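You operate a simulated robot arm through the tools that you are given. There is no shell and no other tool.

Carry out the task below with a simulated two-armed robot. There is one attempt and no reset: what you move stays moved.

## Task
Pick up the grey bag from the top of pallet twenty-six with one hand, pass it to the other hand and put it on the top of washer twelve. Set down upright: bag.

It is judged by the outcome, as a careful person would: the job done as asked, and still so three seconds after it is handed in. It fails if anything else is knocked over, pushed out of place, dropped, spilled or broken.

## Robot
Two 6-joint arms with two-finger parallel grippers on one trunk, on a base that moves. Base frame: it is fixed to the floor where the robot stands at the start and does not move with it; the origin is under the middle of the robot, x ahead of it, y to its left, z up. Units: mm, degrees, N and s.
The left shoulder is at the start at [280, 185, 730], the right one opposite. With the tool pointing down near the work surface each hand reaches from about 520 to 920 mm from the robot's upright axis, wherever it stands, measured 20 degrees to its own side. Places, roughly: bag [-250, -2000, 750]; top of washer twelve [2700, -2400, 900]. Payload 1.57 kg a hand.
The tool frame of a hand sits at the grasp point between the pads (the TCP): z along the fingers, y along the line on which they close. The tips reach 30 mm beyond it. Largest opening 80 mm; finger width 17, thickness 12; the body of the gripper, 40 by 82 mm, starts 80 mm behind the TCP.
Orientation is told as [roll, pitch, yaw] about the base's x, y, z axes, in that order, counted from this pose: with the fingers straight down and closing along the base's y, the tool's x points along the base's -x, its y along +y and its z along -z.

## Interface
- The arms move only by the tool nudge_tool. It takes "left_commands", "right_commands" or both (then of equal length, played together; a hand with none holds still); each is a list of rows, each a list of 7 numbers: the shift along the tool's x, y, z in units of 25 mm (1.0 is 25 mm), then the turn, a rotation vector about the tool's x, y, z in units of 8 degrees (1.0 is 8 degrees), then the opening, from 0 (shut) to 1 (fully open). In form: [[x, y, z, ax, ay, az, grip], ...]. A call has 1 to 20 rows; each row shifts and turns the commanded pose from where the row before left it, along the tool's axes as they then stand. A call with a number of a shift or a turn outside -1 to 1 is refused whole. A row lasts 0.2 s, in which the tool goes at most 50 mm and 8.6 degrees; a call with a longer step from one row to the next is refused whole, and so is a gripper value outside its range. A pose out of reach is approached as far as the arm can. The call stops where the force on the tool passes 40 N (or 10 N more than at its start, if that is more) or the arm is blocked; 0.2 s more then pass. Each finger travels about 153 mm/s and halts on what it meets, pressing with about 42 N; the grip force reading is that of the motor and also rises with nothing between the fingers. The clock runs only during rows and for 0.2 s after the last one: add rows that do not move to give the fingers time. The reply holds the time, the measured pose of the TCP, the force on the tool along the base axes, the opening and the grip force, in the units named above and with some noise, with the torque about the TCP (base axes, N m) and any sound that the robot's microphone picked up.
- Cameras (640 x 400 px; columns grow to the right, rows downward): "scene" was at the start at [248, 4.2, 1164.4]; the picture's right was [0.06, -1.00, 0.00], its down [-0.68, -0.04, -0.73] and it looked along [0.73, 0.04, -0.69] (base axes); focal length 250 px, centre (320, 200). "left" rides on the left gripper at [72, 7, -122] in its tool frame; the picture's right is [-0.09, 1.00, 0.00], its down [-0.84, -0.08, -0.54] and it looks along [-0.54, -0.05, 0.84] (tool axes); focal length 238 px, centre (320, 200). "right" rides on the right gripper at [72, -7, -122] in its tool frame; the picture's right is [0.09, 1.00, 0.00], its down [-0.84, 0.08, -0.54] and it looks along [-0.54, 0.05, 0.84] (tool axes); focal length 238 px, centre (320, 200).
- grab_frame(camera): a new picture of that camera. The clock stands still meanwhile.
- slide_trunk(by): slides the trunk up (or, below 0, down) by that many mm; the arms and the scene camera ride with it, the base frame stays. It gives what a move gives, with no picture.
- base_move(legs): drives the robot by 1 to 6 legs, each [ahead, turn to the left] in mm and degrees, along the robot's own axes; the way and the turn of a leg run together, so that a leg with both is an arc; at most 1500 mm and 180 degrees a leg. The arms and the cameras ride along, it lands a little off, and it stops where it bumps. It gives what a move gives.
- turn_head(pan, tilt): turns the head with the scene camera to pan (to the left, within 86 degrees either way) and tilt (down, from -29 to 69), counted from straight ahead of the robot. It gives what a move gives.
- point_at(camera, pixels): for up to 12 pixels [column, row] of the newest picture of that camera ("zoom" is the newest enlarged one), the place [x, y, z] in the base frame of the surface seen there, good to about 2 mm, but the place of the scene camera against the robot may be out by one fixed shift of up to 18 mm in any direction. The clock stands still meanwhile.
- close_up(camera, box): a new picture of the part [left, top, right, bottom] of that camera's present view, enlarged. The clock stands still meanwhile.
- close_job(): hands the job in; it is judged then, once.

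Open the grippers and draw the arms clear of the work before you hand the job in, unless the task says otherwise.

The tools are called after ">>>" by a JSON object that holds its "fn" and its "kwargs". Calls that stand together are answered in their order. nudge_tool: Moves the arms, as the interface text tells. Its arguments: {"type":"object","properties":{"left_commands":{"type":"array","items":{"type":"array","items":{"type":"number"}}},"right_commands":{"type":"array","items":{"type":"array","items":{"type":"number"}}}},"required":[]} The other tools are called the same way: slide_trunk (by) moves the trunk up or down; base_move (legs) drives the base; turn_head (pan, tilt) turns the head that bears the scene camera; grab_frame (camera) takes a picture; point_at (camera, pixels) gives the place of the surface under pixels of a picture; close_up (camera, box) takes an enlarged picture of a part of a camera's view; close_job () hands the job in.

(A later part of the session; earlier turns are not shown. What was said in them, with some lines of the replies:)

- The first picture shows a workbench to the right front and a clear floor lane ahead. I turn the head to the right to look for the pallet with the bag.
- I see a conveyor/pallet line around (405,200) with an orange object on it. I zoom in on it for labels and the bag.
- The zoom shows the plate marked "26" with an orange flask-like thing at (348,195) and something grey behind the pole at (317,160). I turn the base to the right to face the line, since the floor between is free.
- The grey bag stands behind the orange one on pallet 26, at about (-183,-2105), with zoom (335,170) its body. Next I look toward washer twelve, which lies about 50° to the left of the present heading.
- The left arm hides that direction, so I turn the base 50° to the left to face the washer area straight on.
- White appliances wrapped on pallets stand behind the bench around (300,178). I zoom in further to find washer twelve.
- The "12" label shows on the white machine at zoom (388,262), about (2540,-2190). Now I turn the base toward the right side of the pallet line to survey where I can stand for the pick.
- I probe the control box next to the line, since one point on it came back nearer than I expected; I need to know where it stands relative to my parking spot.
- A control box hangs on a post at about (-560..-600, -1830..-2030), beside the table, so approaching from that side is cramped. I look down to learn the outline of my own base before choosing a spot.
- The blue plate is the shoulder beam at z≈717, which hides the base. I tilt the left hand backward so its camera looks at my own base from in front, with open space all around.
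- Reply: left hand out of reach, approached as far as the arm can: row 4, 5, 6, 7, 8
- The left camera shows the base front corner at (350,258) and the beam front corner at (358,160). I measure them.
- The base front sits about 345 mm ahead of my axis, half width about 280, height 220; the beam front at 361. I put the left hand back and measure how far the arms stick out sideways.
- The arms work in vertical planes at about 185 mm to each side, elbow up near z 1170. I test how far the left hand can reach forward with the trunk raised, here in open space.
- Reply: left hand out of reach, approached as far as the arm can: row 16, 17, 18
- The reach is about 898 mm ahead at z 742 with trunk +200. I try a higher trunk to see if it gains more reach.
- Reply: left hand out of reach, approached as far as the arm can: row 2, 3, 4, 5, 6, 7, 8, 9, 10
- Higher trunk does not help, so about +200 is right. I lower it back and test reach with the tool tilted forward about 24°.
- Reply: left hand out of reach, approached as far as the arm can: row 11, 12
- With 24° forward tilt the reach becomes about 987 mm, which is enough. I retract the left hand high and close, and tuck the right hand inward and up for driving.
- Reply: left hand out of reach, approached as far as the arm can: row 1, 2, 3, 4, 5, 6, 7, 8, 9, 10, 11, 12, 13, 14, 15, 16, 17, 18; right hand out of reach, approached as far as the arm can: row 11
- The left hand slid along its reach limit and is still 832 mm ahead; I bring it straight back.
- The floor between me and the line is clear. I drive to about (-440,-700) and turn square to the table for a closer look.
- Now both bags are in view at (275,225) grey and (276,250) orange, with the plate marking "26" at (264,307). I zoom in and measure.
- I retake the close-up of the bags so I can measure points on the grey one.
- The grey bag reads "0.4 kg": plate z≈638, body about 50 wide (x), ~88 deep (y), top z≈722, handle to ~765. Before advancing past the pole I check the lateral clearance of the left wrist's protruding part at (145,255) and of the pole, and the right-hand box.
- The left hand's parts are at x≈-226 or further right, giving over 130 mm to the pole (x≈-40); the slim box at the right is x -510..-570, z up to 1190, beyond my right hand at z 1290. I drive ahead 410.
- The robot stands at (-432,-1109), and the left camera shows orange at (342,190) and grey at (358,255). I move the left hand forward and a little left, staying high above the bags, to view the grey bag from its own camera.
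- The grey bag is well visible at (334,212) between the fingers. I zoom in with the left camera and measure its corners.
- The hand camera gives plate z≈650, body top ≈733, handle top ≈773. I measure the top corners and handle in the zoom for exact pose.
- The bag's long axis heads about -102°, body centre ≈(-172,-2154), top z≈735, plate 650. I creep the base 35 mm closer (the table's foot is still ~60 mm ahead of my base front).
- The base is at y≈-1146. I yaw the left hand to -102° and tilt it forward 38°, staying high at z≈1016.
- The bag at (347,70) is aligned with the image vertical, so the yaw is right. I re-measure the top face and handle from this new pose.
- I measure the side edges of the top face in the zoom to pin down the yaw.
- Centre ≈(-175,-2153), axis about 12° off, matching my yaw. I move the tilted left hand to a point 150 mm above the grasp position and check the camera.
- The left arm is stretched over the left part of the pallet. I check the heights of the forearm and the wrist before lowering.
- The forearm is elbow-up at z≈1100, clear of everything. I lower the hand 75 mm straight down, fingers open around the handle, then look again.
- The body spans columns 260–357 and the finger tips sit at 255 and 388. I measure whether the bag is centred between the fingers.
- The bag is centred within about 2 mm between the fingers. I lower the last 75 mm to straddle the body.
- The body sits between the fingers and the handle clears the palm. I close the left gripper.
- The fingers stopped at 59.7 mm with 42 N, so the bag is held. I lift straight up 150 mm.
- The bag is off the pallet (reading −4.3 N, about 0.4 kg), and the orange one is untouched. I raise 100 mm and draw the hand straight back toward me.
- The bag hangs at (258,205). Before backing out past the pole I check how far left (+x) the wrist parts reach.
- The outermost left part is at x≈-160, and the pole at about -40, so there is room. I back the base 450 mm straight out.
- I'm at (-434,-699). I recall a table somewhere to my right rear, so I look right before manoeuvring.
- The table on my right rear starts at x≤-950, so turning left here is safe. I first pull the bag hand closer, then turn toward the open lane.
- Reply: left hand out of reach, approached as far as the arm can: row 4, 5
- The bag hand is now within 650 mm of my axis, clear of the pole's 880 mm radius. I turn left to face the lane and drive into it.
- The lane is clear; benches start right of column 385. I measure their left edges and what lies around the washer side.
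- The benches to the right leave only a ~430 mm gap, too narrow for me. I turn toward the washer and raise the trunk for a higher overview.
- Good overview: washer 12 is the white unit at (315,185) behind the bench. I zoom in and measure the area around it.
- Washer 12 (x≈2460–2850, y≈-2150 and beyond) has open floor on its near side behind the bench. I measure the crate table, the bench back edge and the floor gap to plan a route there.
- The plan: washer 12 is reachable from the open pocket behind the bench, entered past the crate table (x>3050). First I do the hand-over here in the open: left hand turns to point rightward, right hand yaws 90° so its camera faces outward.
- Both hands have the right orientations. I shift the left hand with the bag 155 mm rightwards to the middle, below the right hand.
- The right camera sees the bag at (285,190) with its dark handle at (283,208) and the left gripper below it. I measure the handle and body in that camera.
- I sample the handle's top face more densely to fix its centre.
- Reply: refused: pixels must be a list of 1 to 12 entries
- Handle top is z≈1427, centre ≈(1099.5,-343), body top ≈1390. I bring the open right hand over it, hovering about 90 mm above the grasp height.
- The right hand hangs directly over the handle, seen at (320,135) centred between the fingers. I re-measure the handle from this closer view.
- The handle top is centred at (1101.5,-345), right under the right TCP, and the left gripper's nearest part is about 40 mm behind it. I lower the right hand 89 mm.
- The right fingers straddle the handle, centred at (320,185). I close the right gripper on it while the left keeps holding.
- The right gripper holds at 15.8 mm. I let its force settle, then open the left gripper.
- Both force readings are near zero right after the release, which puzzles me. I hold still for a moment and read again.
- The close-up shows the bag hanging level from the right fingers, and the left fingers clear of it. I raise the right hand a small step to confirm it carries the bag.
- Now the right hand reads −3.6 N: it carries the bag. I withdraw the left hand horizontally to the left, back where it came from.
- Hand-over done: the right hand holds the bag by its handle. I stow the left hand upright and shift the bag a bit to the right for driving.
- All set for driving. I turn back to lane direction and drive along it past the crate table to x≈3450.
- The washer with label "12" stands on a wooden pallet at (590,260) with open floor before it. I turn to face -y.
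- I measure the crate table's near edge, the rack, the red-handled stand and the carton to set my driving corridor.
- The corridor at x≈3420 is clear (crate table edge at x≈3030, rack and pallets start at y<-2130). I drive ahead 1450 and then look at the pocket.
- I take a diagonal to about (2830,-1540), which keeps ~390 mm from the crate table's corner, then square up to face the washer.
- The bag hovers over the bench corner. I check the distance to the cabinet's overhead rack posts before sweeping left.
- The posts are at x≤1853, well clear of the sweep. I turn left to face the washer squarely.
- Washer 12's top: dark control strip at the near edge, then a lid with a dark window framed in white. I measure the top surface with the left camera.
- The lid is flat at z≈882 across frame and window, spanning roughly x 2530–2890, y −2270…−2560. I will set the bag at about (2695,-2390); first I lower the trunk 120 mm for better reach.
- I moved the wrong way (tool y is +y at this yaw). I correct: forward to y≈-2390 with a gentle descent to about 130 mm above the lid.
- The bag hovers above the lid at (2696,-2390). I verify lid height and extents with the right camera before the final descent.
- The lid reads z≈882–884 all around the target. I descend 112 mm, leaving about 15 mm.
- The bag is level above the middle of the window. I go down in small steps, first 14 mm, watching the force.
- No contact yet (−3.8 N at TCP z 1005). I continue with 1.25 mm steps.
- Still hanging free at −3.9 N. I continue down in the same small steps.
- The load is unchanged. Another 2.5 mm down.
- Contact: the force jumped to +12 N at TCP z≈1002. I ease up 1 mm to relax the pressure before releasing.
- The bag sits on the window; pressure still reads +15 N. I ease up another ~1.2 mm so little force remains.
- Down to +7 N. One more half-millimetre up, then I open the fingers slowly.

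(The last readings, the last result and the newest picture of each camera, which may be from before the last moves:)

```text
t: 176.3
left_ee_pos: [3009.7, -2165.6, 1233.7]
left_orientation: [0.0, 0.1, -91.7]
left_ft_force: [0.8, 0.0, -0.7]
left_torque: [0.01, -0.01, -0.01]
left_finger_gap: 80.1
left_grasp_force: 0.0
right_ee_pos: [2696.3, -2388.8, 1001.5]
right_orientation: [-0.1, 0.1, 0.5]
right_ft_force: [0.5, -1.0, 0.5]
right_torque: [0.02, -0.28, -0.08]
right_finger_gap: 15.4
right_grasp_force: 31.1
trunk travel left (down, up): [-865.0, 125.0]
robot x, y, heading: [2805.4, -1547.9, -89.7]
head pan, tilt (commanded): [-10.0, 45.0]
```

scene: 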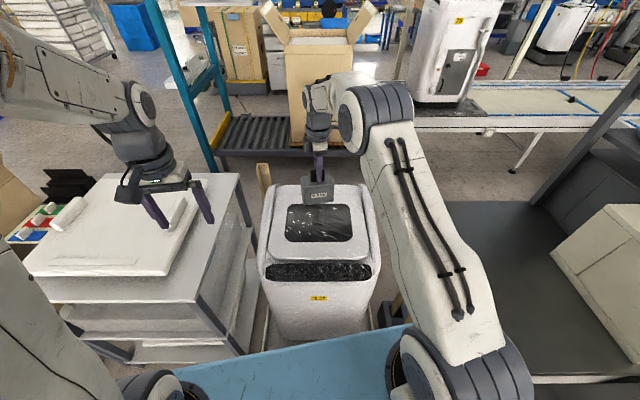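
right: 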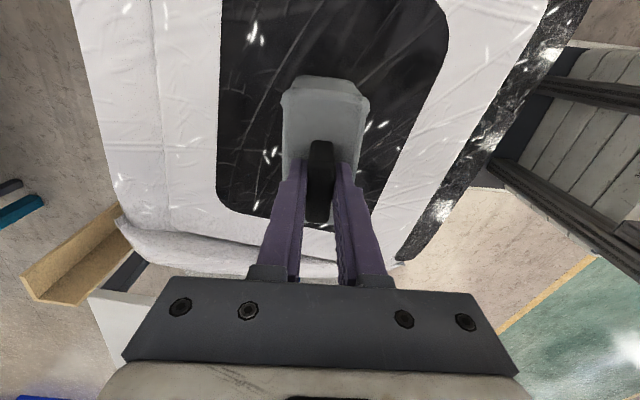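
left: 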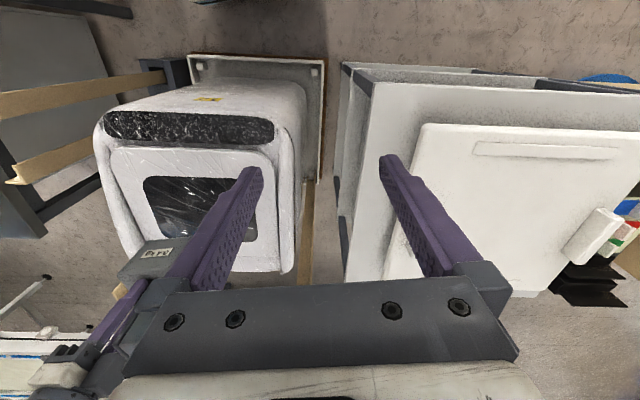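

The force is about 0.5 N, so the bag rests on the lid. I open the right gripper gradually.

>>> {"fn": "nudge_tool", "kwargs": {"right_commands": [[0, 0, 0, 0, 0, 0, 0.25], [0, 0, 0, 0, 0, 0, 0.35], [0, 0, 0, 0, 0, 0, 0.5], [0, 0, 0, 0, 0, 0, 0.75], [0, 0, 0, 0, 0, 0, 1], [0, 0, 0, 0, 0, 0, 1]]}}

>>> {"fn": "grab_frame", "kwargs": {"camera": "right"}}

>>> {"fn": "close_up", "kwargs": {"camera": "scene", "box": [280, 150, 370, 240]}}

```text
t: 177.7
left_ee_pos: [3009.8, -2165.9, 1234.6]
left_orientation: [0.1, 0.1, -91.6]
left_ft_force: [-0.5, 0.3, -0.1]
left_torque: [0.03, 0.0, 0.03]
left_finger_gap: 79.7
left_grasp_force: 0.1
right_ee_pos: [2696.8, -2388.0, 1001.9]
right_orientation: [-0.3, 0.0, 0.4]
right_ft_force: [0.8, 0.4, 0.0]
right_torque: [0.02, -0.01, 0.0]
right_finger_gap: 80.2
right_grasp_force: 0.0
trunk travel left (down, up): [-865.0, 125.0]
robot x, y, heading: [2807.0, -1546.1, -89.5]
head pan, tilt (commanded): [-10.0, 45.0]
```

```text
taken
```

right: 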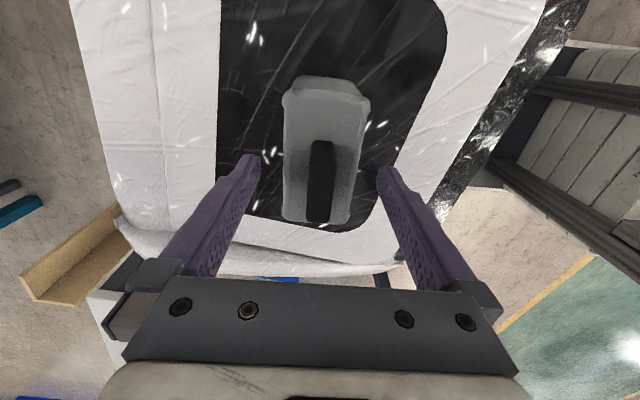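

```text
4.44 times, centred on (325, 195) of scene
```

zoom: 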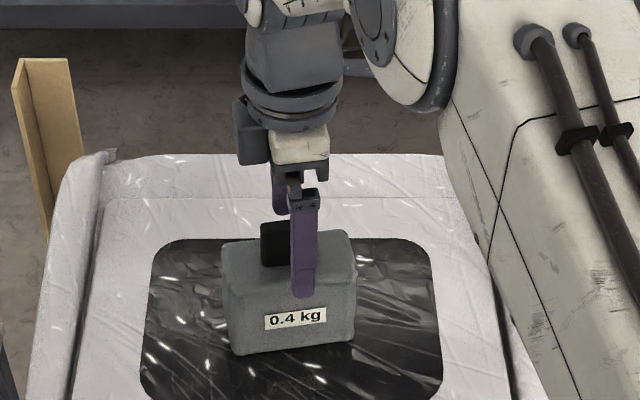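

The bag stands upright on the lid with the fingers free of it. I lift the right hand straight up, slowly at first.

>>> {"fn": "nudge_tool", "kwargs": {"right_commands": [[0, 0, -0.3, 0, 0, 0, 1], [0, 0, -0.6, 0, 0, 0, 1], [0, 0, -0.8, 0, 0, 0, 1], [0, 0, -1, 0, 0, 0, 1], [0, 0, -1, 0, 0, 0, 1], [0, 0, -1, 0, 0, 0, 1], [0, 0, -1, 0, 0, 0, 1], [0, 0, -1, 0, 0, 0, 1], [0, 0, -1, 0, 0, 0, 1], [0, 0, 0, 0, 0, 0, 1]]}}

>>> {"fn": "grab_frame", "kwargs": {"camera": "right"}}

>>> {"fn": "grab_frame", "kwargs": {"camera": "scene"}}

```text
t: 179.9
left_ee_pos: [3009.4, -2164.1, 1234.7]
left_orientation: [0.0, 0.1, -91.6]
left_ft_force: [-0.4, -0.3, -1.0]
left_torque: [0.0, 0.03, -0.01]
left_finger_gap: 80.1
left_grasp_force: 0.0
right_ee_pos: [2696.0, -2385.6, 1197.3]
right_orientation: [-0.2, 0.0, 0.3]
right_ft_force: [-0.1, -0.2, -0.6]
right_torque: [0.0, 0.02, -0.03]
right_finger_gap: 80.0
right_grasp_force: 0.1
trunk travel left (down, up): [-865.0, 125.0]
robot x, y, heading: [2808.6, -1549.2, -89.5]
head pan, tilt (commanded): [-10.0, 45.0]
```

```text
taken
```

right: 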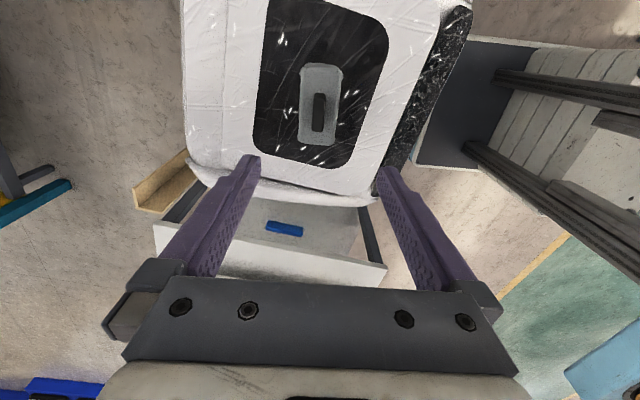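

```text
taken
```

scene: 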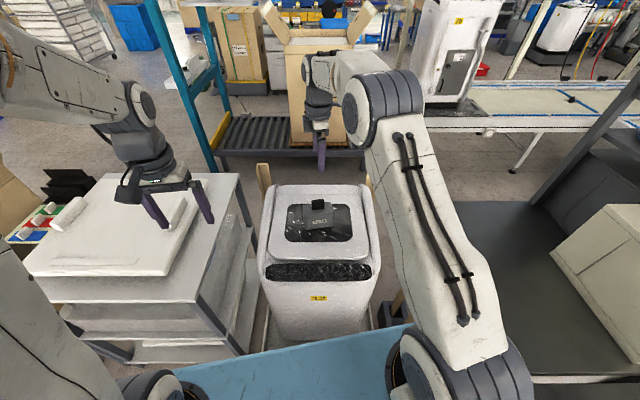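

The bag stands upright on the washer's lid at (318,215). I draw the right hand up and back toward me, clear of the washer.

>>> {"fn": "nudge_tool", "kwargs": {"right_commands": [[0, 0.5, -0.5, 0, 0, 0, 1], [0, 1, -0.5, 0, 0, 0, 1], [0, 1, -0.5, 0, 0, 0, 1], [0, 1, -0.5, 0, 0, 0, 1], [0, 1, 0, 0, 0, 0, 1], [0, 1, 0, 0, 0, 0, 1], [0, 1, 0, 0, 0, 0, 1], [0, 1, 0, 0, 0, 0, 1], [0, 1, 0, 0, 0, 0, 1], [0, 1, 0, 0, 0, 0, 1], [0, 1, 0, 0, 0, 0, 1], [0, 0, 0, 0, 0, 0, 1]], "left_commands": [[0, 0, 0, 0, 0, 0, 1], [0, 0, 0, 0, 0, 0, 1], [0, 0, 0, 0, 0, 0, 1], [0, 0, 0, 0, 0, 0, 1], [0.5, 0, 0, 0, 0, 0, 1], [0.5, 0, 0, 0, 0, 0, 1], [0.5, 0, 0, 0, 0, 0, 1], [0.5, 0, 0, 0, 0, 0, 1], [0, 0, 0, 0, 0, 0, 1], [0, 0, 0, 0, 0, 0, 1], [0, 0, 0, 0, 0, 0, 1], [0, 0, 0, 0, 0, 0, 1]]}}

>>> {"fn": "close_up", "kwargs": {"camera": "scene", "box": [230, 150, 410, 310]}}

>>> {"fn": "grab_frame", "kwargs": {"camera": "scene"}}

```text
t: 182.5
left_ee_pos: [3010.5, -2114.2, 1233.1]
left_orientation: [0.1, 0.1, -91.7]
left_ft_force: [0.4, 0.1, -0.8]
left_torque: [-0.01, 0.02, -0.03]
left_finger_gap: 79.9
left_grasp_force: 0.1
right_ee_pos: [2694.5, -2123.8, 1244.3]
right_orientation: [-0.1, 0.0, 0.4]
right_ft_force: [1.2, 0.3, 0.7]
right_torque: [-0.05, -0.01, -0.02]
right_finger_gap: 80.3
right_grasp_force: 0.0
trunk travel left (down, up): [-865.0, 125.0]
robot x, y, heading: [2804.5, -1547.7, -89.7]
head pan, tilt (commanded): [-10.0, 45.0]
```

```text
2.50 times, centred on (320, 230) of scene
```

zoom: 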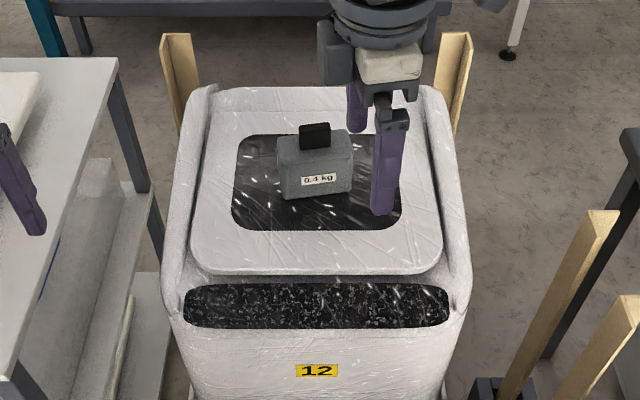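

```text
taken
```

scene: 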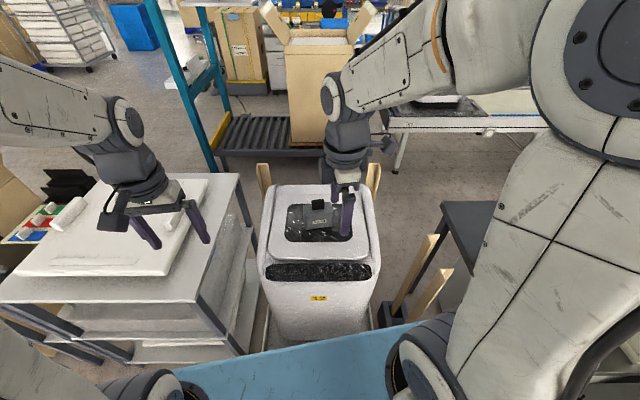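

The bag stands upright on the top of washer "12", both grippers are open and empty, and the arms are clear in front and above. I hand the job in.

>>> {"fn": "close_job", "kwargs": {}}

```text
The job is handed in.
```

The grey bag now stands upright on the top of washer twelve, close to the middle of the lid, and I handed the job in.

- **Pick:** I took the bag from the top of pallet twenty-six with the left hand. The orange bag beside it was not touched.
- **Pass:** I passed it to the right hand in the open lane, with the right gripper holding the handle.
- **Place:** I drove round behind the bench and lowered the bag onto the lid until it took the weight. Then I opened the gripper and drew back.

The last picture shows the bag standing level, with both grippers open and the arms clear of the washer. Nothing was bumped, dropped or moved out of place in the pictures or force readings I took along the way.
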